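You operate a simulated robot arm through the tools that you are given. There is no shell and no other tool.

You are at the controls of a simulated robot arm. One attempt, no reset.

JOB
Put the green band on the wide ledge away on the top of the band rack. Then put the purple tape on the wide ledge away on the top of the wide table. Then take the card scrap on the wide ledge and put it away on the top of the wide table. Then turn the heat knob to SET. Then push the filter drawer shut. Then turn the speed knob to FAST. Then take the green round brush from the wide ledge and leave it on the green order card. Then put the grey block on the yellow tray. Then turn the blue knob to 2. Then open the floor drawer. The order counts.

It is judged by the outcome, as a careful person would: the job done as asked, and still so three seconds after it is handed in. It fails if anything else is knocked over, pushed out of place, dropped, spilled or broken.

ROBOT AND FRAMES
A 6-joint arm with a two-finger gripper on a trunk, on a base that moves. Base frame: it is fixed to the floor where the robot stands at the start and does not move with it; the origin is under the middle of the robot, x ahead of it, y to its left, z up. Units: m, degrees, N and s.
With the tool pointing down near the work surface it reaches from about 0.24 to 0.46 m from the robot's upright axis, wherever it stands. Its first joint turns from -115.0 to 115.0 degrees. Places, roughly: blue knob [-9.5, -1.2, 1.1]; card scrap (9x6x2 cm) [1, -3.2, 0.8]; filter drawer [1.2, -2, 1]; floor drawer [-2.7, 3.8, 0.1]; green band (20x3x2 cm) [-0.2, -2.7, 0.8]; green order card [-1, -2.25, 0.75]; grey block (7x5x5 cm) [-0.3, -4.3, 0.7]; heat knob [1.3, -2.1, 1.1]; purple tape (7x8x5 cm) [0.1, -2.8, 0.8]; round brush [-1, -2, 0.75]; speed knob [1.9, -2.1, 1]; top of the band rack (19x19 cm) [-8.52, 1.18, 0.78]; top of the wide table [-2.7, -10, 0.6]; yellow tray (28x33x7 cm) [0.5, -1.6, 0.8]. Payload 2.1 kg.
The TCP is the grasp point between the finger pads, 0.02 m short of the fingertips. In the tool frame z runs along the fingers and y along their closing line. The gripper opens to 0.1 m; its body begins 0.063 m behind the TCP.
Orientation is that of the tool frame in the base frame, as [roll, pitch, yaw] about the fixed x, y, z axes, in that order (R = Rz(yaw) Ry(pitch) Rx(roll)). With the fingers straight down and closing along the base's y, the tool's x points along the base's -x, its y along +y and its z along -z.

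CONTROLS
- The arm moves only by the tool play_rows. Its argument "commands" is a list of rows, each an object of numbers (a shift or turn left out is 0, a gripper value left out holds the last): "tx", "ty", "tz": the shift along the tool's x, y, z in units of 300 mm (1.0 is 300 mm); "rx", "ry", "rz": the turn, a rotation vector about the tool's x, y, z in units of 45 degrees (1.0 is 45 degrees); "jaw": the finger opening in mm, from 0 to 100. In form: [{"tx": .., "ty": .., "tz": .., "rx": .., "ry": .., "rz": .., "jaw": ..}, ...]. A call has 1 to 20 rows; each row is the pose to reach, as a shift and turn from the pose commanded when the call began, along the tool's axes at that moment. A call with a number of a shift or a turn outside -1 to 1 is refused whole. Rows are played at 5 a second. More than 0.05 m and 8.6 degrees between two rows, or a gripper value outside its range, and nothing of the call is played. Where a pose cannot be reached the arm comes as near as it can. A force on the tool above 40 N (or 10 N above the force at the start of the call, whichever is more), or a blocked arm, ends the call early, and 0.2 s more pass. The fingers move at their own pace (about 0.153 m/s each) and stop on an object; they squeeze with about 30 N. The grip force told is the motor's: it shows also when the fingers shut on nothing. Time passes only in rows, and 0.2 s behind the last, so rows that repeat a pose let the fingers close. It gives the time, the measured TCP pose, the force on the tool (base axes), the opening and the grip force at its end, in the units of the frame above (readings bear some noise), with the torque about the TCP (base axes, N m) and any sound that the robot's microphone picked up, and new pictures: "views" is both (left out), scene, wrist or none.
- Cameras (640 x 400 px; columns grow to the right, rows downward): "scene" is now at [0.0235, 0.1385, 1.5508]; the picture's right is [0.00, -1.00, 0.00], its down [-0.66, -0.00, -0.76] and it looks along [0.76, -0.00, -0.66] (base axes); focal length 296 px, centre (320, 200). "wrist" rides on the gripper at [0.07, -0.019, -0.099] in the tool frame; the picture's right is [0.26, 0.97, 0.00], its down [-0.75, 0.20, -0.63] and it looks along [-0.61, 0.16, 0.78] (tool axes); focal length 230 px, centre (320, 200). There is no depth. A picture from a camera that has moved, and an enlarged one, comes with that camera's place and axes in the base frame and with its lens.
- lift_body(by): slides the trunk up (or, below 0, down) by that many m; the arm and the scene camera ride with it, the base frame stays. It gives what a move gives, with no picture.
- base_move(legs): drives the robot by 1 to 6 legs, each [ahead, turn to the left] in m and degrees, along the robot's own axes; the way and the turn of a leg run together, so that a leg with both is an arc; at most 1.5 m and 180 degrees a leg. The arm and the cameras ride along, it lands a little off, and it stops where it bumps. It gives what a move gives, and a new picture of the scene camera.
- turn_head(pan, tilt): turns the head with the scene camera to pan (to the left, within 155 degrees either way) and tilt (down, from -29 to 69), counted from straight ahead of the robot. It gives what a move gives, and a new picture of the scene camera.
- inspect(camera, box): a new picture of the part [left, top, right, bottom] of that camera's present view, enlarged. It takes no simulated time.
- hand_in(): hands the job in; it is judged then, once.

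Nothing tells you exact positions but the pictures and the camera data. Unless the task says otherwise, let go and move clear before handing in.

The tools are called after ">>>" as a command line: name --argument value ..., lists and objects as JSON in quotes. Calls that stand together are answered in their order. play_rows: Moves the arm, as the interface text tells. Its arguments: {"type":"object","properties":{"commands":{"type":"array","items":{"type":"object","properties":{"tx":{"type":"number"},"ty":{"type":"number"},"tz":{"type":"number"},"rx":{"type":"number"},"ry":{"type":"number"},"rz":{"type":"number"},"jaw":{"type":"number"}}}},"views":{"type":"string","enum":["both","scene","wrist","none"]}},"required":["commands"]} The other tools are called the same way: lift_body (by) moves the trunk up or down; base_move (legs) drives the base; turn_head (pan, tilt) turns the head that bears the scene camera; inspect (camera, box) takes an enlarged picture of a part of a camera's view; hand_in () hands the job in.

At the start:

```text
t: 0.0
ee_pos: [0.3748, -0.0799, 1.0334]
tcp_rot: [-180.0, 0.1, -179.9]
ft_force: [-0.2, 0.3, 0.1]
torque: [0.0, -0.01, -0.01]
opening: 0.1001
grasp_force: 0.1
trunk travel left (down, up): [-0.75, 0.24]
robot x, y, heading: [0.0013, 0.0, -0.2]
head pan, tilt (commanded): [0.0, 40.9]
```

scene: 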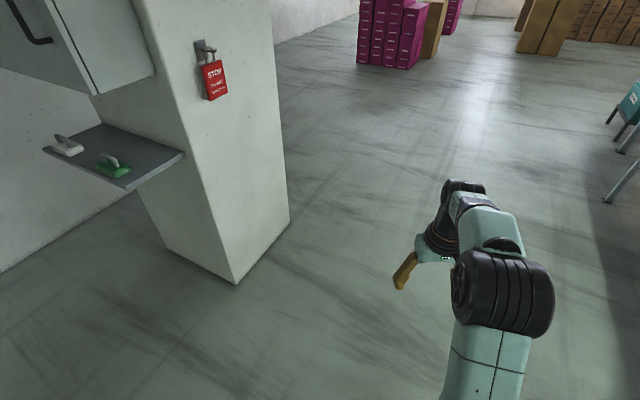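
wrist: 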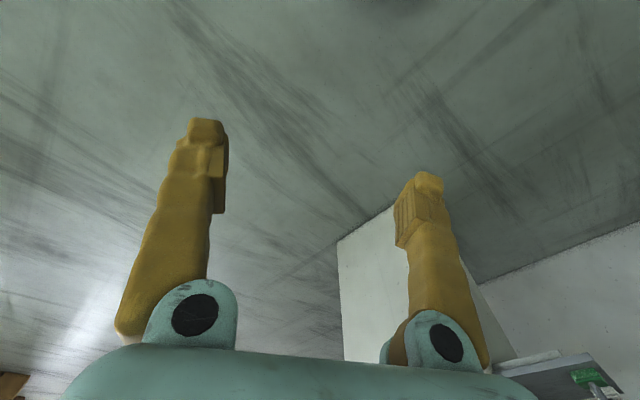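

I see a pillar with a side shelf ahead-left, and some boxes far away; the work places are mostly to my right (negative y). I'll look around with the head first to map the room.

>>> turn_head --pan -90 --tilt 20

>>> turn_head --pan -45 --tilt 20

>>> turn_head --pan -140 --tilt 20

>>> turn_head --pan 60 --tilt 20

>>> turn_head --pan 120 --tilt 20

>>> turn_head --pan 155 --tilt 20

```text
t: 1.6
ee_pos: [0.3757, -0.0818, 1.0317]
tcp_rot: [180.0, 0.1, 180.0]
ft_force: [-0.5, -0.6, -0.2]
torque: [0.0, 0.0, 0.0]
opening: 0.0999
grasp_force: 0.2
trunk travel left (down, up): [-0.75, 0.24]
robot x, y, heading: [0.0002, -0.0019, -0.2]
head pan, tilt (commanded): [-90.0, 20.0]
camera scene: at [-0.0608, 0.0453, 1.5836], right [-1.0, 0.0, 0.0], down [0.0, 0.34, -0.94], along [0.0, -0.94, -0.34], focal length 296 px, centre (320, 200)
```

scene: 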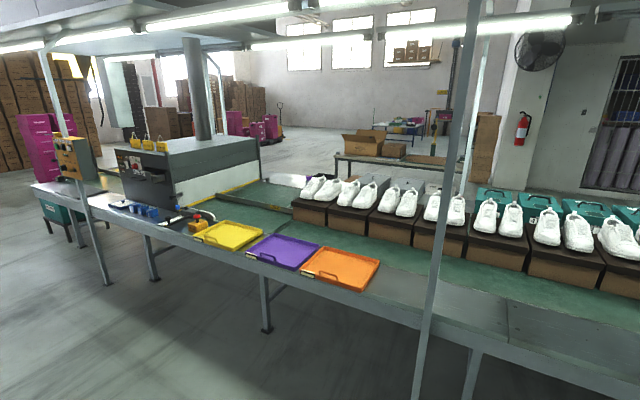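

```text
t: 2.8
ee_pos: [0.3746, -0.0808, 1.0311]
tcp_rot: [-179.9, 0.0, 180.0]
ft_force: [-0.5, 0.0, 0.2]
torque: [-0.02, 0.01, 0.02]
opening: 0.1002
grasp_force: 0.0
trunk travel left (down, up): [-0.75, 0.24]
robot x, y, heading: [-0.0009, 0.0031, -0.1]
head pan, tilt (commanded): [-45.0, 20.0]
camera scene: at [0.0049, 0.0725, 1.5836], right [-0.71, -0.71, 0.0], down [-0.24, 0.24, -0.94], along [0.66, -0.67, -0.34], focal length 296 px, centre (320, 200)
```

scene: 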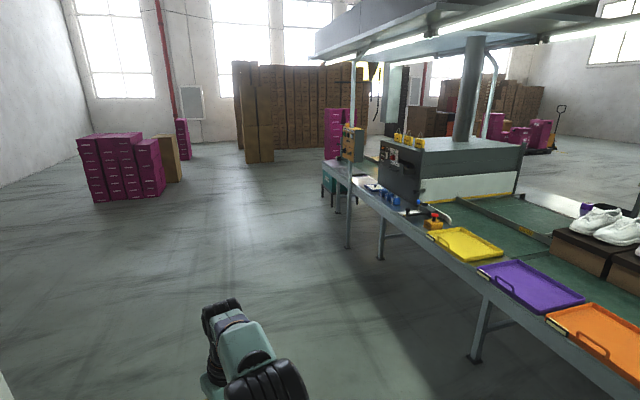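

```text
t: 4.5
ee_pos: [0.3766, -0.0808, 1.0326]
tcp_rot: [180.0, 0.0, 179.9]
ft_force: [-0.7, -0.3, 0.1]
torque: [-0.02, -0.02, -0.01]
opening: 0.0998
grasp_force: 0.0
trunk travel left (down, up): [-0.75, 0.24]
robot x, y, heading: [0.0024, 0.0012, -0.2]
head pan, tilt (commanded): [-140.0, 20.0]
camera scene: at [-0.1321, 0.0785, 1.5836], right [-0.64, 0.77, 0.0], down [0.26, 0.22, -0.94], along [-0.72, -0.6, -0.34], focal length 296 px, centre (320, 200)
```

scene: 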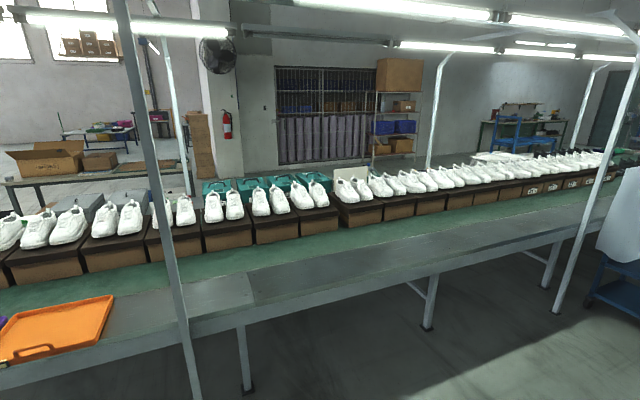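

```text
t: 7.4
ee_pos: [0.3753, -0.0811, 1.0328]
tcp_rot: [180.0, 0.0, 180.0]
ft_force: [0.3, 0.5, 0.0]
torque: [-0.02, -0.03, 0.0]
opening: 0.0999
grasp_force: 0.1
trunk travel left (down, up): [-0.75, 0.24]
robot x, y, heading: [0.0008, -0.0017, -0.0]
head pan, tilt (commanded): [60.0, 20.0]
camera scene: at [-0.0142, 0.2191, 1.5836], right [0.87, -0.5, 0.0], down [-0.17, -0.3, -0.94], along [0.47, 0.81, -0.34], focal length 296 px, centre (320, 200)
```

scene: 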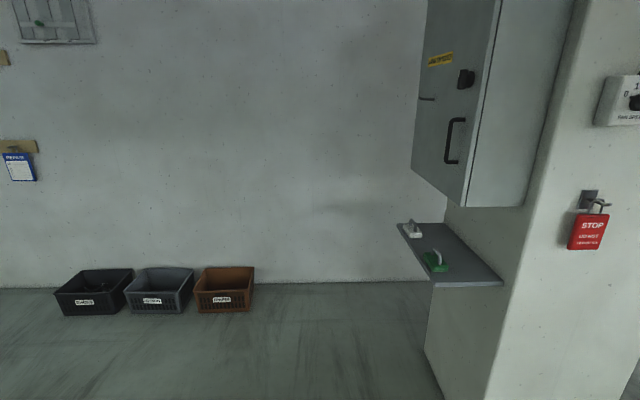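

```text
t: 8.7
ee_pos: [0.3761, -0.0815, 1.0315]
tcp_rot: [180.0, 0.0, -180.0]
ft_force: [-0.2, 0.0, -0.4]
torque: [0.03, -0.05, 0.02]
opening: 0.1
grasp_force: 0.1
trunk travel left (down, up): [-0.75, 0.24]
robot x, y, heading: [-0.0023, 0.0038, 0.0]
head pan, tilt (commanded): [120.0, 20.0]
camera scene: at [-0.1073, 0.2192, 1.5836], right [0.87, 0.5, 0.0], down [0.17, -0.3, -0.94], along [-0.47, 0.81, -0.34], focal length 296 px, centre (320, 200)
```

scene: 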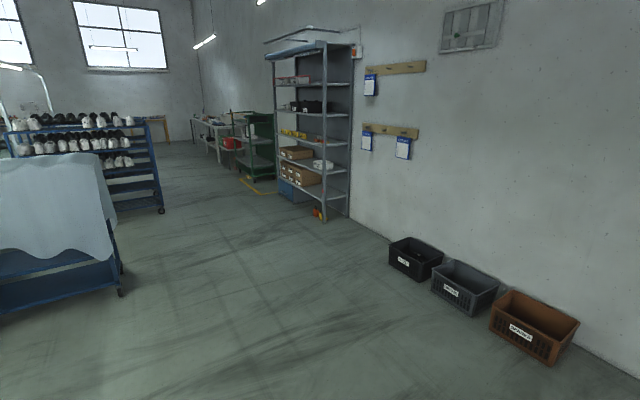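

```text
t: 9.7
ee_pos: [0.376, -0.0814, 1.0312]
tcp_rot: [-180.0, 0.0, 180.0]
ft_force: [0.7, -0.7, 0.4]
torque: [0.0, -0.01, 0.01]
opening: 0.0999
grasp_force: 0.1
trunk travel left (down, up): [-0.75, 0.24]
robot x, y, heading: [-0.0007, 0.0018, 0.2]
head pan, tilt (commanded): [154.7, 20.0]
camera scene: at [-0.145, 0.1784, 1.5836], right [0.43, 0.9, 0.0], down [0.31, -0.15, -0.94], along [-0.85, 0.4, -0.34], focal length 296 px, centre (320, 200)
```

scene: 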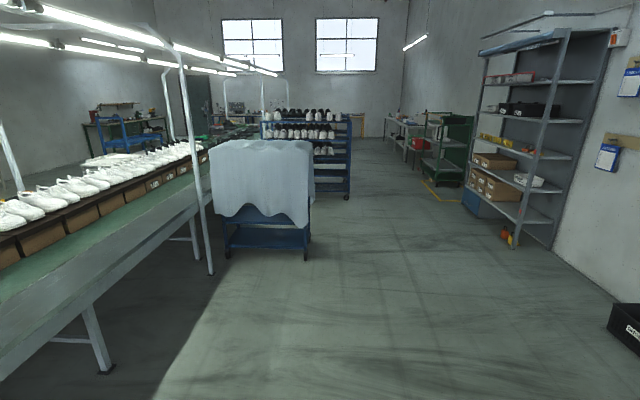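

The production line runs along my right side, with the oven panel (knobs, filter drawer), trays and shoe boxes; other items are farther off. I'll zoom into the line to find the individual items.

>>> turn_head --pan -75 --tilt 20

>>> inspect --camera "scene" --box '[100, 120, 260, 260]'

>>> inspect --camera "scene" --box '[250, 120, 450, 290]'

>>> inspect --camera "scene" --box '[420, 60, 640, 220]'

```text
t: 13.0
ee_pos: [0.3762, -0.081, 1.031]
tcp_rot: [179.9, 0.0, 179.9]
ft_force: [0.2, -0.4, 0.3]
torque: [-0.02, -0.03, 0.01]
opening: 0.1001
grasp_force: 0.0
trunk travel left (down, up): [-0.75, 0.24]
robot x, y, heading: [-0.0019, 0.0001, -0.1]
head pan, tilt (commanded): [-75.0, 20.0]
camera scene: at [-0.0367, 0.0485, 1.5836], right [-0.97, -0.26, 0.0], down [-0.09, 0.33, -0.94], along [0.24, -0.91, -0.34], focal length 296 px, centre (320, 200)
```

scene: 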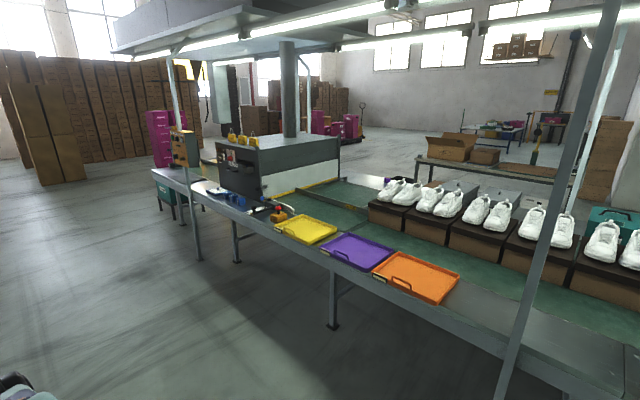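

```text
2.86 times, centred on (180, 190) of scene
camera zoom: at [-0.0367, 0.0485, 1.5836], right [-0.97, -0.26, 0.0], down [-0.09, 0.33, -0.94], along [0.24, -0.91, -0.34], focal length 846 px, centre (720, 229)
```

zoom: 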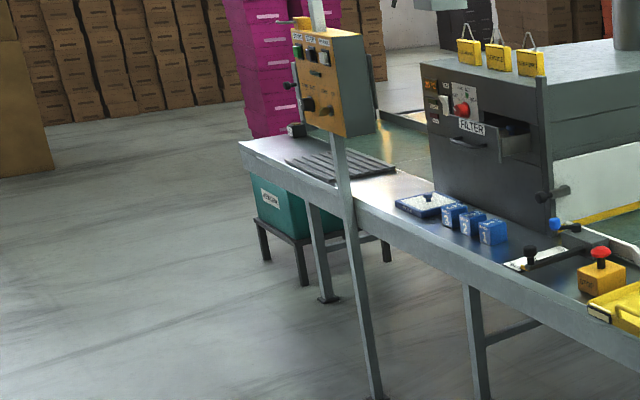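

```text
2.35 times, centred on (350, 205) of scene
camera zoom: at [-0.0367, 0.0485, 1.5836], right [-0.97, -0.26, 0.0], down [-0.09, 0.33, -0.94], along [0.24, -0.91, -0.34], focal length 697 px, centre (249, 188)
```

zoom: 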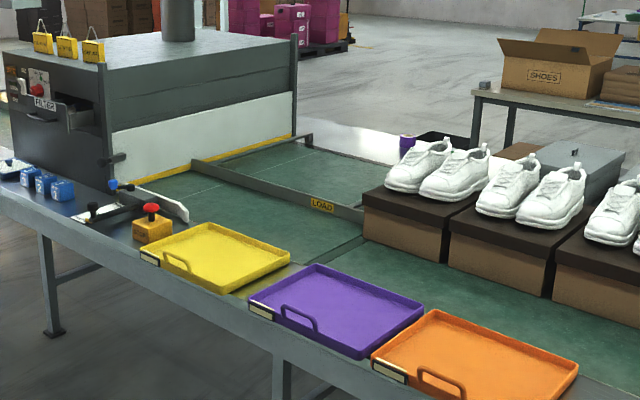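

```text
2.50 times, centred on (530, 140) of scene
camera zoom: at [-0.0367, 0.0485, 1.5836], right [-0.97, -0.26, 0.0], down [-0.09, 0.33, -0.94], along [0.24, -0.91, -0.34], focal length 740 px, centre (-205, 350)
```

zoom: 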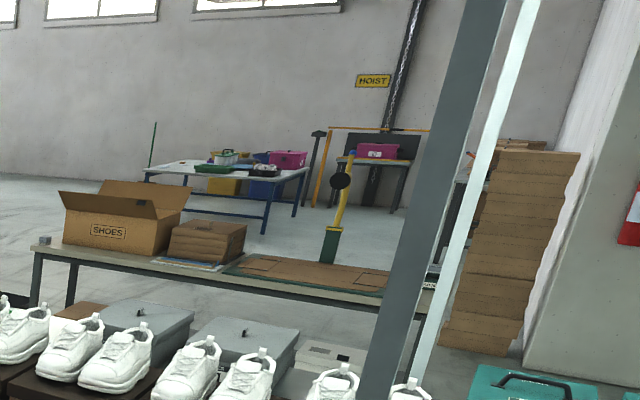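

The line appears rotated about -30° from my base frame; the "wide ledge" is its rear side, so I'll need to drive around its far (+x) end. I'll check my own footprint and the surroundings first.

>>> turn_head --pan 0 --tilt 69

>>> turn_head --pan -90 --tilt 69

>>> turn_head --pan -50 --tilt 12

>>> inspect --camera "scene" --box '[260, 60, 460, 200]'

>>> inspect --camera "scene" --box '[440, 60, 640, 200]'

```text
t: 14.4
ee_pos: [0.3755, -0.0815, 1.0322]
tcp_rot: [180.0, 0.1, 180.0]
ft_force: [0.5, 0.4, -0.1]
torque: [-0.02, 0.02, 0.0]
opening: 0.0999
grasp_force: 0.0
trunk travel left (down, up): [-0.75, 0.24]
robot x, y, heading: [0.0012, 0.0026, 0.2]
head pan, tilt (commanded): [0.0, 68.8]
camera scene: at [-0.0049, 0.1383, 1.5161], right [0.0, -1.0, 0.0], down [-0.93, 0.0, -0.36], along [0.36, 0.0, -0.93], focal length 296 px, centre (320, 200)
```

scene: 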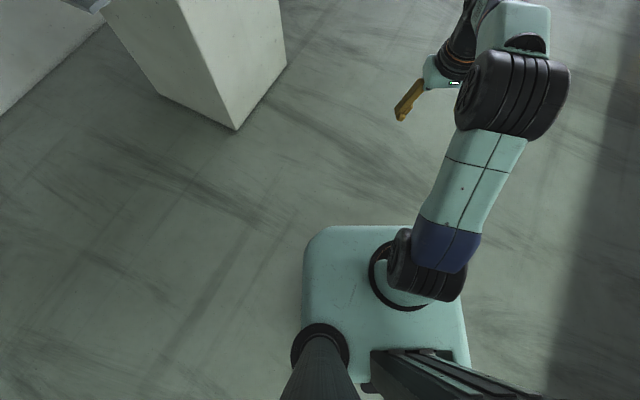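

```text
t: 16.1
ee_pos: [0.3764, -0.0821, 1.032]
tcp_rot: [180.0, 0.0, 180.0]
ft_force: [0.5, -0.4, -0.4]
torque: [0.0, 0.0, 0.0]
opening: 0.1001
grasp_force: 0.1
trunk travel left (down, up): [-0.75, 0.24]
robot x, y, heading: [0.0004, 0.0, 0.1]
head pan, tilt (commanded): [-90.0, 68.8]
camera scene: at [-0.0608, 0.0825, 1.5161], right [-1.0, 0.0, 0.0], down [0.0, 0.93, -0.36], along [0.0, -0.36, -0.93], focal length 296 px, centre (320, 200)
```

scene: 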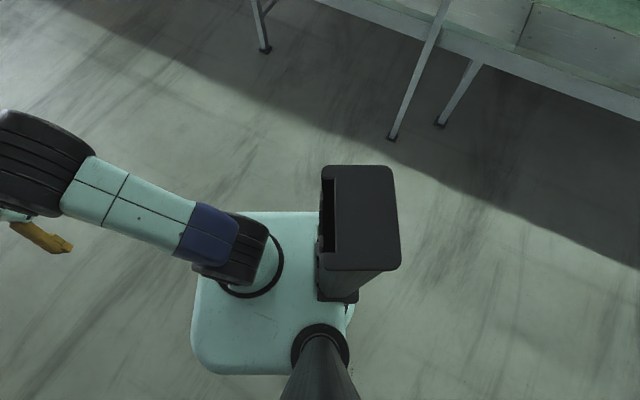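

```text
t: 17.4
ee_pos: [0.3756, -0.0809, 1.0318]
tcp_rot: [-180.0, -0.1, 180.0]
ft_force: [0.1, -0.4, 0.3]
torque: [0.0, 0.01, 0.01]
opening: 0.1
grasp_force: 0.0
trunk travel left (down, up): [-0.75, 0.24]
robot x, y, heading: [-0.0022, -0.0011, -0.0]
head pan, tilt (commanded): [-50.0, 12.0]
camera scene: at [-0.0009, 0.0669, 1.5966], right [-0.77, -0.64, 0.0], down [-0.13, 0.16, -0.98], along [0.63, -0.75, -0.21], focal length 296 px, centre (320, 200)
```

scene: 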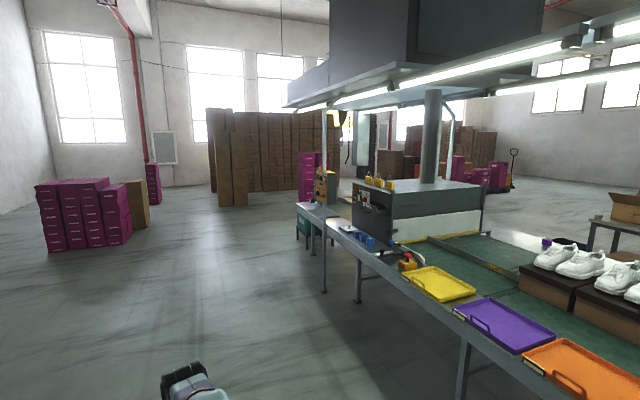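

```text
2.86 times, centred on (360, 130) of scene
camera zoom: at [-0.0009, 0.0669, 1.5966], right [-0.77, -0.64, 0.0], down [-0.13, 0.16, -0.98], along [0.63, -0.75, -0.21], focal length 846 px, centre (206, 400)
```

zoom: 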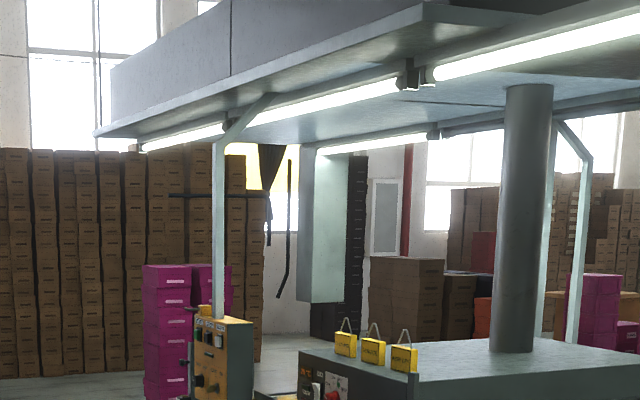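

```text
2.86 times, centred on (540, 130) of scene
camera zoom: at [-0.0009, 0.0669, 1.5966], right [-0.77, -0.64, 0.0], down [-0.13, 0.16, -0.98], along [0.63, -0.75, -0.21], focal length 846 px, centre (-309, 400)
```

zoom: 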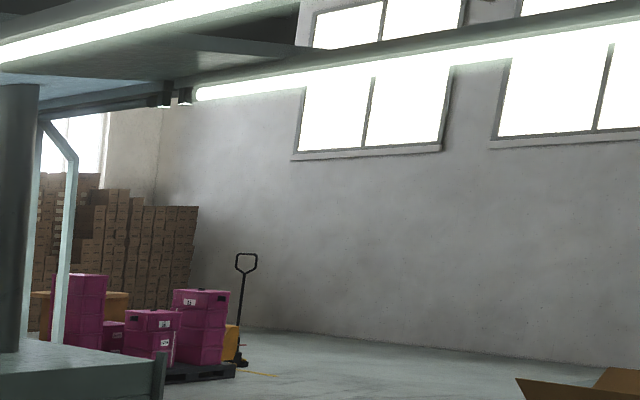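

My body is about 0.36 m wide, and the room frame is turned -30°. I'll turn to run parallel to the line, drive past its far end, and look there.

>>> base_move --legs '[[0, -30], [1.5, 0], [1.5, 0]]'

>>> turn_head --pan -60 --tilt 20

>>> turn_head --pan -110 --tilt 20

```text
t: 33.5
ee_pos: [2.9723, -1.7026, 1.0322]
tcp_rot: [180.0, -0.1, 152.7]
ft_force: [-0.2, -0.1, 0.3]
torque: [0.0, 0.0, 0.01]
opening: 0.1
grasp_force: 0.1
trunk travel left (down, up): [-0.75, 0.24]
robot x, y, heading: [2.673, -1.4561, -27.2]
head pan, tilt (commanded): [-50.0, 12.0]
camera scene: at [2.7062, -1.3984, 1.5966], right [-0.98, -0.22, 0.0], down [-0.05, 0.2, -0.98], along [0.22, -0.95, -0.21], focal length 296 px, centre (320, 200)
```

scene: 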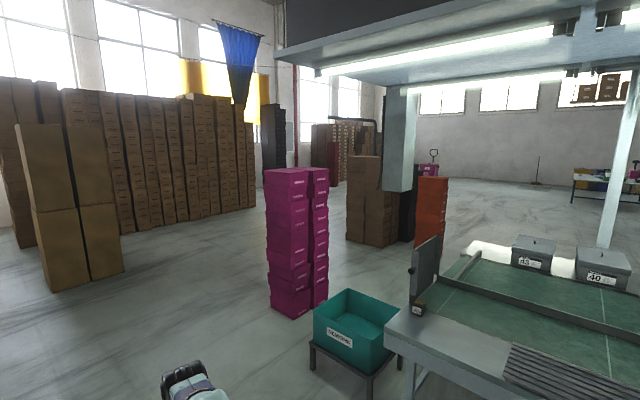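

```text
t: 34.2
ee_pos: [2.973, -1.7029, 1.0322]
tcp_rot: [-180.0, 0.0, 152.6]
ft_force: [-0.1, 0.0, -1.4]
torque: [0.01, 0.0, 0.01]
opening: 0.1002
grasp_force: 0.0
trunk travel left (down, up): [-0.75, 0.24]
robot x, y, heading: [2.6774, -1.4606, -27.5]
head pan, tilt (commanded): [-60.0, 20.0]
camera scene: at [2.6903, -1.4005, 1.5836], right [-1.0, -0.05, 0.0], down [-0.02, 0.34, -0.94], along [0.05, -0.94, -0.34], focal length 296 px, centre (320, 200)
```

scene: 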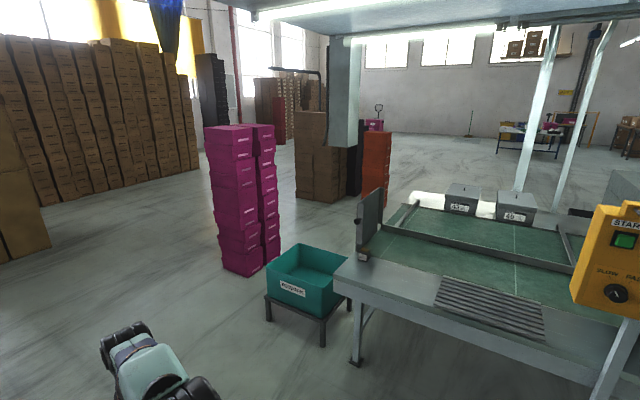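

```text
t: 35.4
ee_pos: [2.9721, -1.7009, 1.0326]
tcp_rot: [179.9, 0.0, 152.7]
ft_force: [-0.6, -0.8, -1.1]
torque: [0.02, 0.01, -0.01]
opening: 0.0996
grasp_force: 0.1
trunk travel left (down, up): [-0.75, 0.24]
robot x, y, heading: [2.6776, -1.456, -27.3]
head pan, tilt (commanded): [-110.0, 20.0]
camera scene: at [2.6174, -1.3708, 1.5836], right [-0.68, 0.73, 0.0], down [0.25, 0.23, -0.94], along [-0.69, -0.64, -0.34], focal length 296 px, centre (320, 200)
```

scene: 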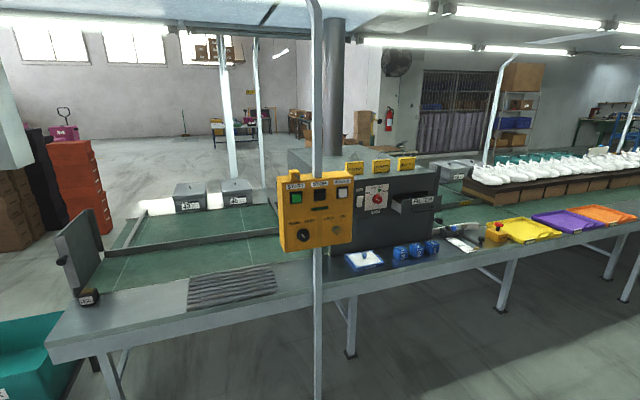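

I'm near the line's end; the yellow control box (speed knob) and oven panel are in view. I'll zoom in on the panels now to learn the knob markings.

>>> inspect --camera "scene" --box '[265, 160, 365, 260]'

>>> inspect --camera "scene" --box '[340, 150, 520, 280]'

>>> inspect --camera "scene" --box '[160, 60, 320, 200]'

```text
4.00 times, centred on (315, 210) of scene
camera zoom: at [2.6174, -1.3708, 1.5836], right [-0.68, 0.73, 0.0], down [0.25, 0.23, -0.94], along [-0.69, -0.64, -0.34], focal length 1184 px, centre (340, 160)
```

zoom: 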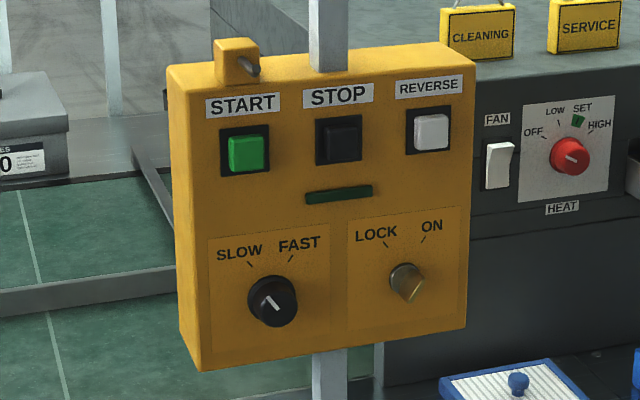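

```text
3.08 times, centred on (430, 215) of scene
camera zoom: at [2.6174, -1.3708, 1.5836], right [-0.68, 0.73, 0.0], down [0.25, 0.23, -0.94], along [-0.69, -0.64, -0.34], focal length 911 px, centre (-18, 154)
```

zoom: 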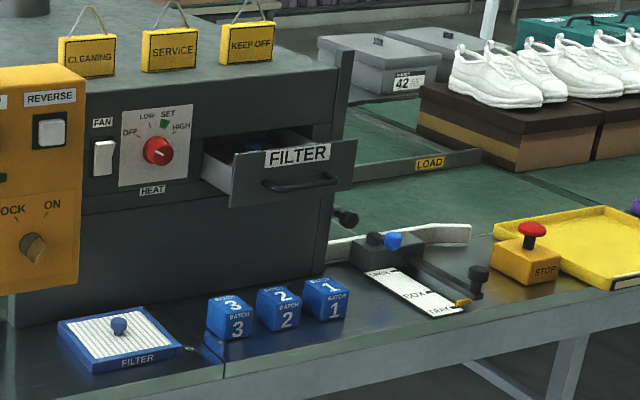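

```text
2.86 times, centred on (240, 130) of scene
camera zoom: at [2.6174, -1.3708, 1.5836], right [-0.68, 0.73, 0.0], down [0.25, 0.23, -0.94], along [-0.69, -0.64, -0.34], focal length 846 px, centre (549, 400)
```

zoom: 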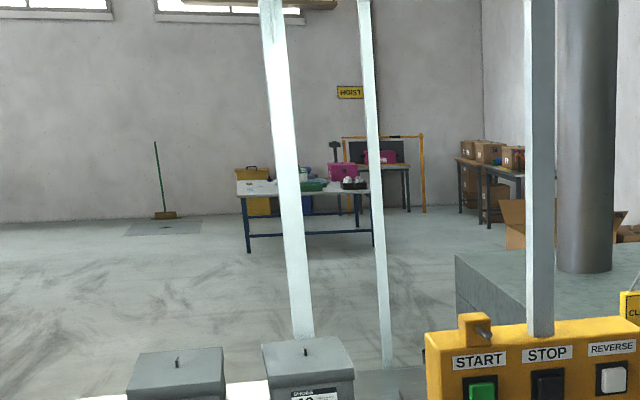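

The oven panel shows HEAT (OFF/LOW/SET/HIGH) and the yellow box shows SLOW/FAST. A teal bin and a pink stack stand beyond the line end, so I'll drive wide around the pink stack.

>>> base_move --legs '[[0, -2.7], [1.5, 0], [1.5, 0]]'

>>> turn_head --pan -90 --tilt 25

```text
t: 50.3
ee_pos: [5.5835, -3.1909, 1.0329]
tcp_rot: [180.0, 0.0, 151.0]
ft_force: [-0.2, -0.2, 0.0]
torque: [0.0, -0.03, -0.06]
opening: 0.0999
grasp_force: 0.0
trunk travel left (down, up): [-0.75, 0.24]
robot x, y, heading: [5.2948, -2.9382, -29.1]
head pan, tilt (commanded): [-110.0, 20.0]
camera scene: at [5.2389, -2.8484, 1.5836], right [-0.66, 0.76, 0.0], down [0.26, 0.22, -0.94], along [-0.71, -0.62, -0.34], focal length 296 px, centre (320, 200)
```

scene: 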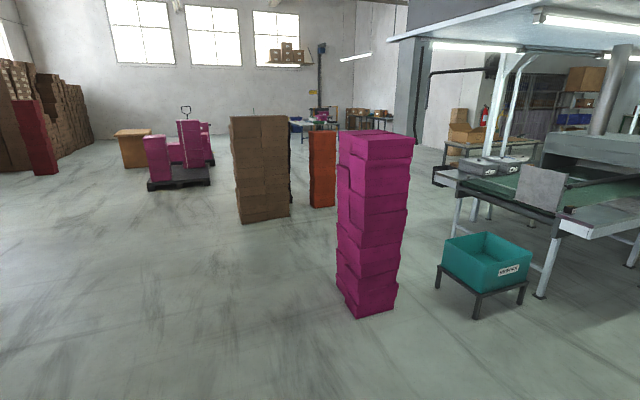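

```text
t: 51.1
ee_pos: [5.584, -3.1905, 1.0321]
tcp_rot: [180.0, 0.0, 150.9]
ft_force: [0.1, -0.8, -0.2]
torque: [0.0, -0.01, -0.01]
opening: 0.1
grasp_force: 0.0
trunk travel left (down, up): [-0.75, 0.24]
robot x, y, heading: [5.2915, -2.9346, -29.2]
head pan, tilt (commanded): [-90.0, 25.0]
camera scene: at [5.2644, -2.8679, 1.5755], right [-0.87, 0.49, 0.0], down [0.21, 0.37, -0.91], along [-0.44, -0.79, -0.42], focal length 296 px, centre (320, 200)
```

scene: 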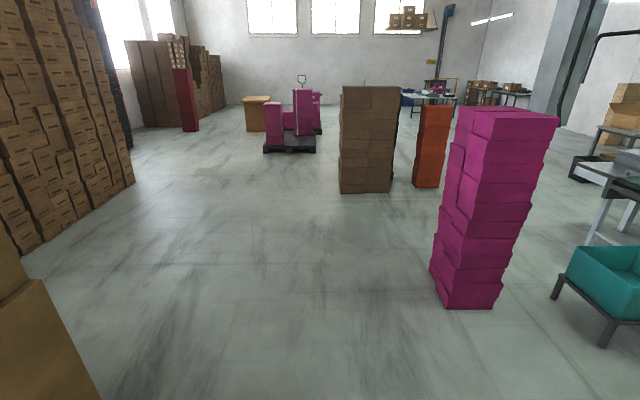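

Clear floor ahead of me toward the rear. I'll turn right 90°, go down past the pink stack, then turn into the aisle behind the line.

>>> base_move --legs '[[0, -91], [1.5, 0], [1.4, 0], [0, -90]]'

>>> turn_head --pan 0 --tilt 20

```text
t: 72.8
ee_pos: [3.5346, -5.1737, 1.0317]
tcp_rot: [180.0, -0.1, -29.7]
ft_force: [0.1, -0.4, -0.6]
torque: [-0.01, 0.02, -0.01]
opening: 0.1003
grasp_force: 0.0
trunk travel left (down, up): [-0.75, 0.24]
robot x, y, heading: [3.8197, -5.4271, 150.2]
head pan, tilt (commanded): [-90.0, 25.0]
camera scene: at [3.8487, -5.5019, 1.5755], right [0.87, -0.49, 0.0], down [-0.21, -0.37, -0.91], along [0.45, 0.79, -0.42], focal length 296 px, centre (320, 200)
```

scene: 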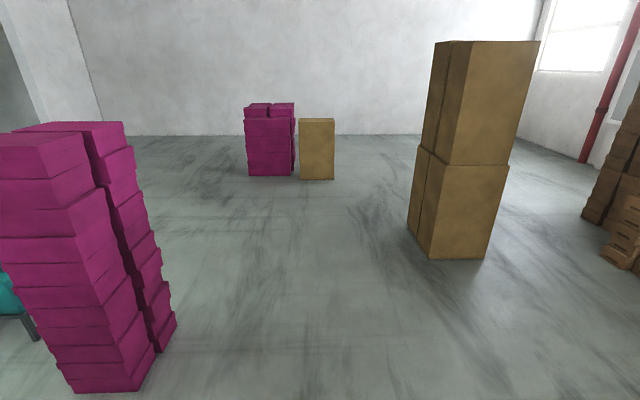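

```text
t: 74.5
ee_pos: [3.5369, -5.173, 1.032]
tcp_rot: [-180.0, 0.1, -29.7]
ft_force: [0.4, -0.4, -0.6]
torque: [0.0, 0.01, 0.01]
opening: 0.0999
grasp_force: 0.0
trunk travel left (down, up): [-0.75, 0.24]
robot x, y, heading: [3.8193, -5.431, 150.4]
head pan, tilt (commanded): [0.0, 20.0]
camera scene: at [3.7222, -5.5358, 1.5836], right [0.5, 0.87, 0.0], down [0.3, -0.17, -0.94], along [-0.82, 0.47, -0.34], focal length 296 px, centre (320, 200)
```

scene: 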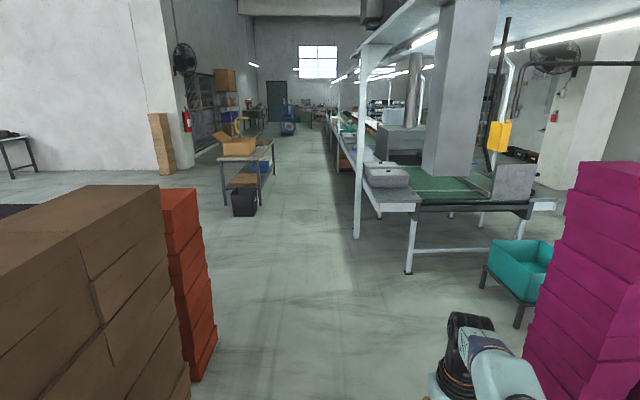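

I'm facing down the rear aisle: line ledge on the right, packing bench on the left. I'll zoom on the ledge.

>>> inspect --camera "scene" --box '[310, 90, 470, 240]'

>>> inspect --camera "scene" --box '[180, 60, 340, 220]'

```text
2.67 times, centred on (390, 165) of scene
camera zoom: at [3.7222, -5.5358, 1.5836], right [0.5, 0.87, 0.0], down [0.3, -0.17, -0.94], along [-0.82, 0.47, -0.34], focal length 790 px, centre (133, 293)
```

zoom: 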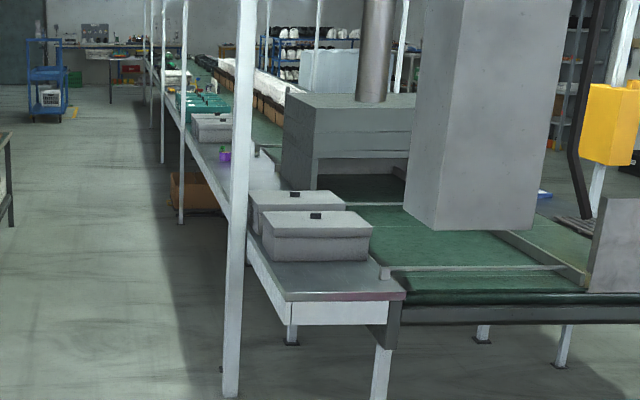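

```text
2.50 times, centred on (260, 140) of scene
camera zoom: at [3.7222, -5.5358, 1.5836], right [0.5, 0.87, 0.0], down [0.3, -0.17, -0.94], along [-0.82, 0.47, -0.34], focal length 740 px, centre (470, 350)
```

zoom: 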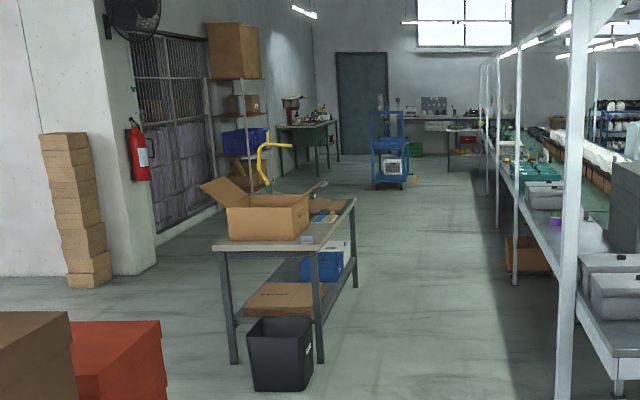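

The aisle is clear. I'll drive down it, drifting slightly away from the ledge, then look right at the ledge items.

>>> base_move --legs '[[0, 3], [1.5, 0], [1.5, 0], [0.6, 0]]'

>>> turn_head --pan -60 --tilt 30

>>> turn_head --pan -90 --tilt 35

```text
t: 92.4
ee_pos: [0.2841, -3.5728, 1.0324]
tcp_rot: [180.0, 0.0, -26.9]
ft_force: [-0.1, 0.9, 0.4]
torque: [0.02, 0.0, -0.02]
opening: 0.1002
grasp_force: 0.1
trunk travel left (down, up): [-0.75, 0.24]
robot x, y, heading: [0.5841, -3.8142, 153.2]
head pan, tilt (commanded): [0.0, 20.0]
camera scene: at [0.4877, -3.925, 1.5836], right [0.45, 0.89, 0.0], down [0.3, -0.15, -0.94], along [-0.84, 0.42, -0.34], focal length 296 px, centre (320, 200)
```

scene: 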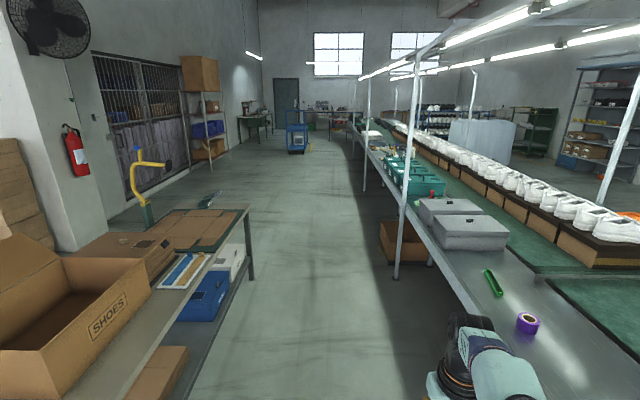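

```text
t: 93.7
ee_pos: [0.2826, -3.5718, 1.0319]
tcp_rot: [-180.0, 0.0, -26.9]
ft_force: [0.4, 0.8, -0.3]
torque: [0.0, 0.04, -0.01]
opening: 0.1
grasp_force: 0.1
trunk travel left (down, up): [-0.75, 0.24]
robot x, y, heading: [0.5836, -3.8133, 153.1]
head pan, tilt (commanded): [-60.0, 30.0]
camera scene: at [0.5654, -3.8766, 1.5675], right [1.0, 0.06, 0.0], down [0.03, -0.5, -0.87], along [-0.05, 0.86, -0.5], focal length 296 px, centre (320, 200)
```

scene: 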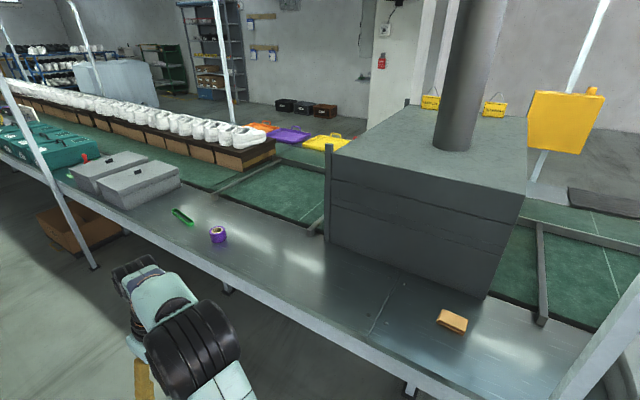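

```text
t: 94.7
ee_pos: [0.2831, -3.5714, 1.0322]
tcp_rot: [-179.9, 0.0, -27.0]
ft_force: [0.3, 0.4, -0.2]
torque: [0.0, -0.01, 0.03]
opening: 0.1
grasp_force: 0.0
trunk travel left (down, up): [-0.75, 0.24]
robot x, y, heading: [0.5781, -3.8112, 153.1]
head pan, tilt (commanded): [-90.0, 35.0]
camera scene: at [0.6101, -3.8882, 1.5598], right [0.89, -0.45, 0.0], down [-0.26, -0.51, -0.82], along [0.37, 0.73, -0.57], focal length 296 px, centre (320, 200)
```

scene: 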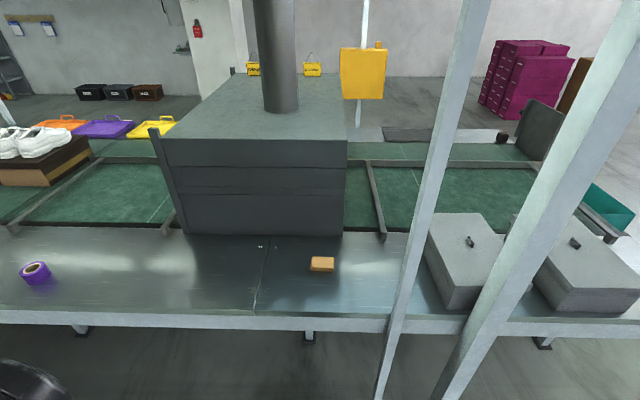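

I see the green band, purple tape roll and tan card on the steel ledge (edge at about v=-2.57, z≈0.75). I'll drive abreast of the green band, turn to face the ledge and look closer.

>>> base_move --legs '[[1.22, 0], [0, -93]]'

>>> turn_head --pan 0 --tilt 50

```text
t: 104.9
ee_pos: [-0.2453, -2.9863, 1.0318]
tcp_rot: [180.0, 0.0, -121.2]
ft_force: [0.1, -0.4, -0.6]
torque: [-0.03, -0.03, 0.01]
opening: 0.1001
grasp_force: 0.0
trunk travel left (down, up): [-0.75, 0.24]
robot x, y, heading: [-0.5113, -3.2665, 58.9]
head pan, tilt (commanded): [-90.0, 35.0]
camera scene: at [-0.5861, -3.2925, 1.5597], right [-0.52, -0.86, 0.0], down [-0.49, 0.3, -0.82], along [0.7, -0.42, -0.57], focal length 296 px, centre (320, 200)
```

scene: 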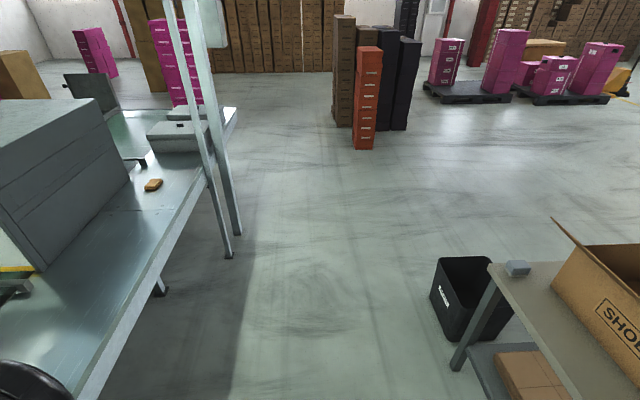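

```text
t: 106.5
ee_pos: [-0.2462, -2.987, 1.0335]
tcp_rot: [-179.9, 0.0, -121.2]
ft_force: [1.0, -0.1, 0.3]
torque: [0.01, -0.01, -0.02]
opening: 0.1
grasp_force: 0.1
trunk travel left (down, up): [-0.75, 0.24]
robot x, y, heading: [-0.5068, -3.2662, 58.9]
head pan, tilt (commanded): [0.0, 50.0]
camera scene: at [-0.6215, -3.181, 1.538], right [0.86, -0.52, 0.0], down [-0.4, -0.66, -0.64], along [0.33, 0.55, -0.77], focal length 296 px, centre (320, 200)
```

scene: 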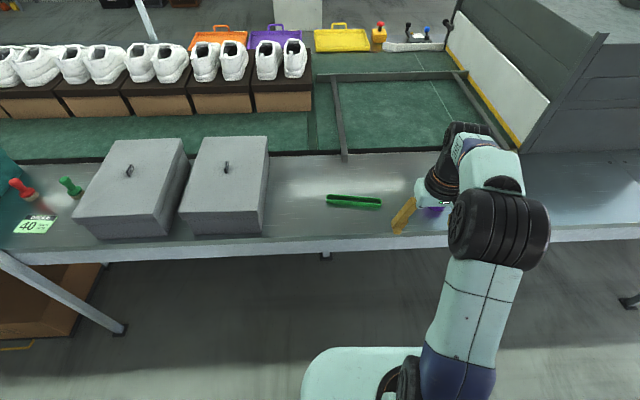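

I'm facing the ledge; the green band lies ahead, slightly right of centre, with the grey boxes, brushes and order card "40" to the left. I'll inspect the band and the brush area closely.

>>> inspect --camera "scene" --box '[300, 170, 420, 240]'

>>> inspect --camera "scene" --box '[0, 130, 140, 250]'

>>> inspect --camera "wrist" --box '[0, 0, 640, 400]'

```text
5.33 times, centred on (360, 205) of scene
camera zoom: at [-0.6215, -3.181, 1.538], right [0.86, -0.52, 0.0], down [-0.4, -0.66, -0.64], along [0.33, 0.55, -0.77], focal length 1579 px, centre (107, 173)
```

zoom: 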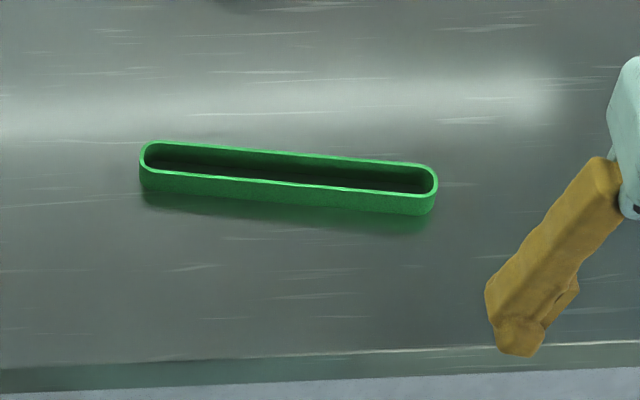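

```text
3.33 times, centred on (70, 190) of scene
camera zoom: at [-0.6215, -3.181, 1.538], right [0.86, -0.52, 0.0], down [-0.4, -0.66, -0.64], along [0.33, 0.55, -0.77], focal length 987 px, centre (1153, 233)
```

zoom: 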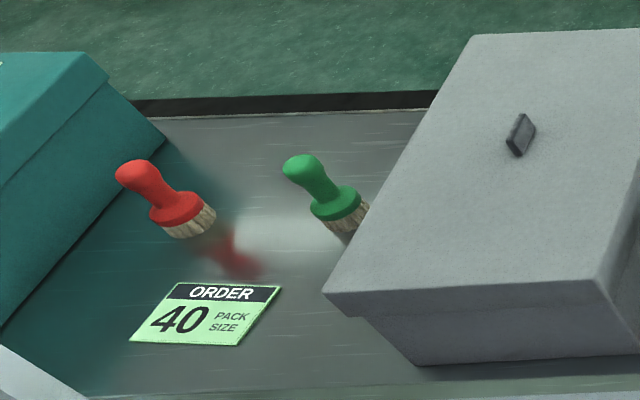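

```text
1.00 times, centred on (320, 200) of wrist (not enlarged: the box is as wide or as high as the picture)
camera zoom: at [-0.2667, -3.0565, 1.1313], right [-0.96, 0.28, 0.0], down [0.22, 0.75, 0.63], along [0.18, 0.6, -0.78], focal length 230 px, centre (320, 200)
```

zoom: 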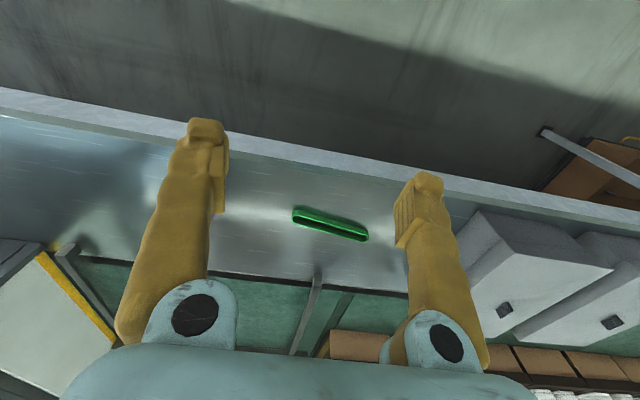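

The band is an elongated open loop, about 0.65 m ahead of my axis. I'll close in by 0.25 m so it's within reach.

>>> base_move --legs '[[0.25, 0]]'

```text
t: 108.3
ee_pos: [-0.1148, -2.7751, 1.0329]
tcp_rot: [180.0, 0.0, -121.5]
ft_force: [0.1, -0.1, 0.6]
torque: [0.01, -0.02, 0.0]
opening: 0.1
grasp_force: 0.1
trunk travel left (down, up): [-0.75, 0.24]
robot x, y, heading: [-0.3802, -3.0557, 58.7]
head pan, tilt (commanded): [0.0, 50.0]
camera scene: at [-0.4913, -2.9668, 1.538], right [0.85, -0.52, 0.0], down [-0.4, -0.65, -0.64], along [0.34, 0.55, -0.77], focal length 296 px, centre (320, 200)
```

scene: 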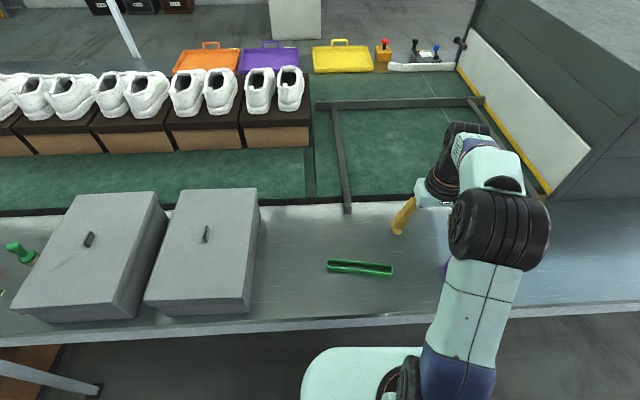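

The band is ~0.41 m ahead of my axis and 3 cm left. I'll move the gripper above it and turn it so the fingers close across the band.

>>> play_rows --commands '[{"tx": -0.02, "ty": 0.06, "rz": -0.15, "jaw": 80}, {"tx": -0.04, "ty": 0.12, "rz": -0.3}, {"tx": -0.06, "ty": 0.18, "rz": -0.45}, {"tx": -0.08, "ty": 0.24, "rz": -0.6}, {"tx": -0.1, "ty": 0.3, "rz": -0.75}, {"tx": -0.12, "ty": 0.36, "rz": -0.9}]' --views "none"

>>> play_rows --commands '[{"rz": -0.15}, {"rz": -0.3}, {"rz": -0.45}, {"rz": -0.6}, {"rz": -0.75}, {"rz": -0.88}, {"rz": -0.88}]' --views "both"

```text
t: 109.7
ee_pos: [-0.1877, -2.6871, 1.0317]
tcp_rot: [-179.9, -0.1, -80.9]
ft_force: [0.1, 0.2, -0.4]
torque: [-0.01, 0.0, 0.01]
opening: 0.0803
grasp_force: 0.1
trunk travel left (down, up): [-0.75, 0.24]
robot x, y, heading: [-0.3842, -3.0505, 58.5]
head pan, tilt (commanded): [0.0, 50.0]
```

```text
t: 111.3
ee_pos: [-0.1884, -2.6874, 1.0308]
tcp_rot: [-180.0, 0.0, -41.3]
ft_force: [-0.2, -0.2, 0.2]
torque: [0.01, -0.02, -0.03]
opening: 0.0799
grasp_force: 0.0
trunk travel left (down, up): [-0.75, 0.24]
robot x, y, heading: [-0.3809, -3.0518, 58.6]
head pan, tilt (commanded): [0.0, 50.0]
camera scene: at [-0.491, -2.9662, 1.538], right [0.85, -0.52, 0.0], down [-0.4, -0.65, -0.64], along [0.34, 0.55, -0.77], focal length 296 px, centre (320, 200)
camera wrist: at [-0.1243, -2.7188, 1.1312], right [-0.44, -0.9, 0.0], down [-0.7, 0.34, 0.63], along [-0.56, 0.28, -0.78], focal length 230 px, centre (320, 200)
```

scene: 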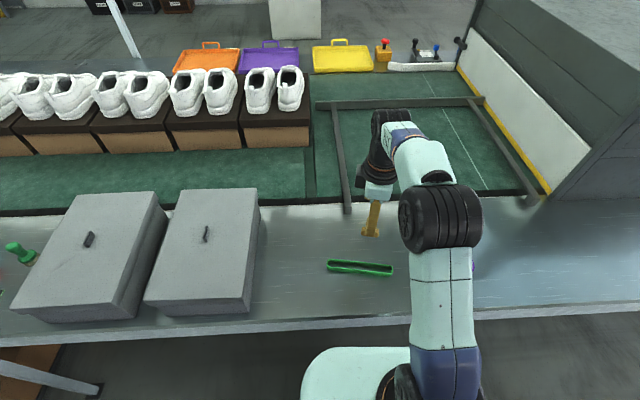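
wrist: 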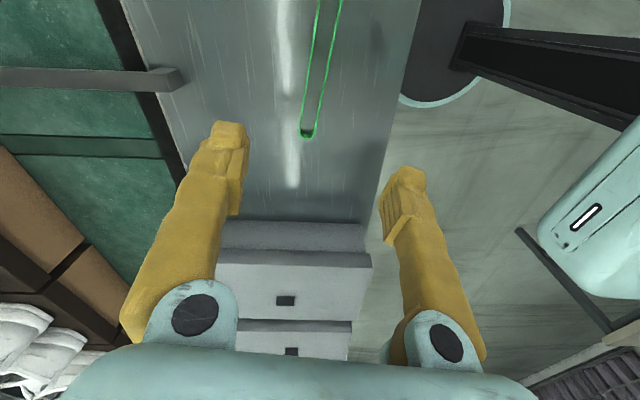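

The gripper is aligned with the band in the wrist view. I'll descend most of the way and check.

>>> play_rows --commands '[{"tz": 0.13}, {"tz": 0.26}, {"tz": 0.39}, {"tz": 0.52}, {"tz": 0.65}, {"tz": 0.76}, {"tz": 0.76}]' --views "both"

```text
t: 112.9
ee_pos: [-0.1876, -2.6877, 0.8041]
tcp_rot: [-179.9, 0.0, -41.3]
ft_force: [-0.1, 0.2, 0.2]
torque: [0.03, -0.02, 0.01]
opening: 0.0799
grasp_force: 0.1
trunk travel left (down, up): [-0.75, 0.24]
robot x, y, heading: [-0.375, -3.0517, 58.9]
head pan, tilt (commanded): [0.0, 50.0]
camera scene: at [-0.4912, -2.9665, 1.538], right [0.85, -0.52, 0.0], down [-0.4, -0.65, -0.64], along [0.34, 0.55, -0.77], focal length 296 px, centre (320, 200)
camera wrist: at [-0.1234, -2.7195, 0.9033], right [-0.44, -0.9, 0.0], down [-0.7, 0.35, 0.63], along [-0.56, 0.28, -0.78], focal length 230 px, centre (320, 200)
```

scene: 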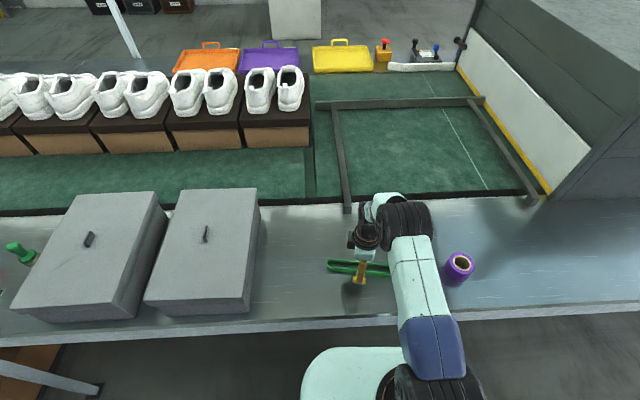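
wrist: 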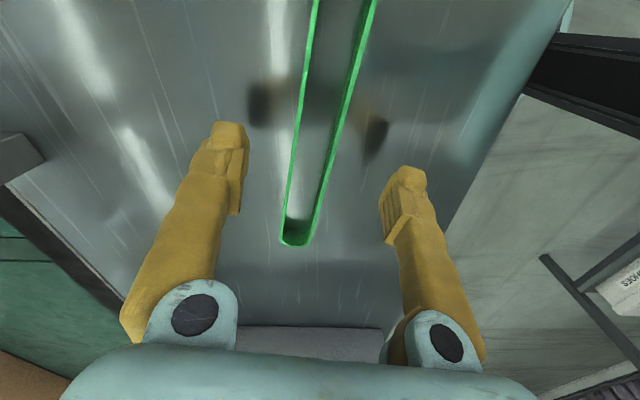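

The fingers straddle the band; its top is about z=0.78, so the ledge is near 0.76. I'll lower another 2 cm and close gently.

>>> play_rows --commands '[{"tz": 0.03}, {"tz": 0.06}, {"tz": 0.07}]' --views "wrist"

```text
t: 113.7
ee_pos: [-0.1876, -2.687, 0.7828]
tcp_rot: [180.0, -0.1, -41.4]
ft_force: [1.2, 0.1, 0.8]
torque: [0.0, 0.03, 0.02]
opening: 0.0798
grasp_force: 0.0
trunk travel left (down, up): [-0.75, 0.24]
robot x, y, heading: [-0.3778, -3.0496, 58.6]
head pan, tilt (commanded): [0.0, 50.0]
camera wrist: at [-0.1238, -2.7193, 0.8818], right [-0.44, -0.9, 0.0], down [-0.7, 0.35, 0.63], along [-0.56, 0.28, -0.78], focal length 230 px, centre (320, 200)
```

wrist: 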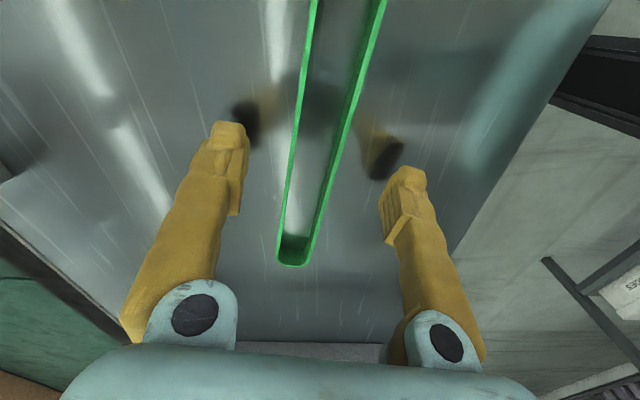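

>>> play_rows --commands '[{"tz": 0.013}, {"tz": 0.026}]' --views "wrist"

```text
t: 114.3
ee_pos: [-0.187, -2.6886, 0.7754]
tcp_rot: [179.9, 0.0, -41.4]
ft_force: [0.3, 0.1, -0.4]
torque: [0.0, -0.02, -0.04]
opening: 0.0799
grasp_force: 0.1
trunk travel left (down, up): [-0.75, 0.24]
robot x, y, heading: [-0.3807, -3.0544, 58.5]
head pan, tilt (commanded): [0.0, 50.0]
camera wrist: at [-0.1237, -2.7189, 0.8744], right [-0.44, -0.9, 0.0], down [-0.7, 0.35, 0.63], along [-0.56, 0.28, -0.78], focal length 230 px, centre (320, 200)
```

wrist: 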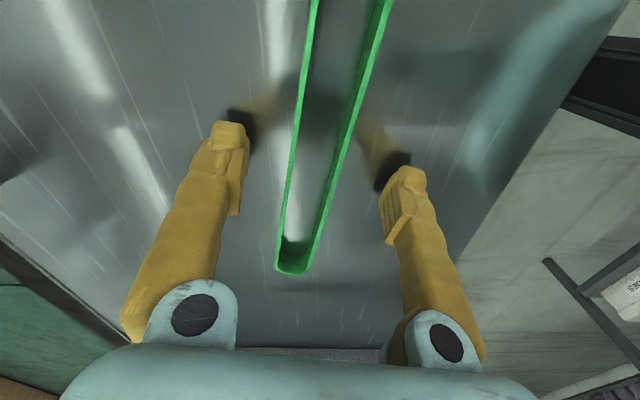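

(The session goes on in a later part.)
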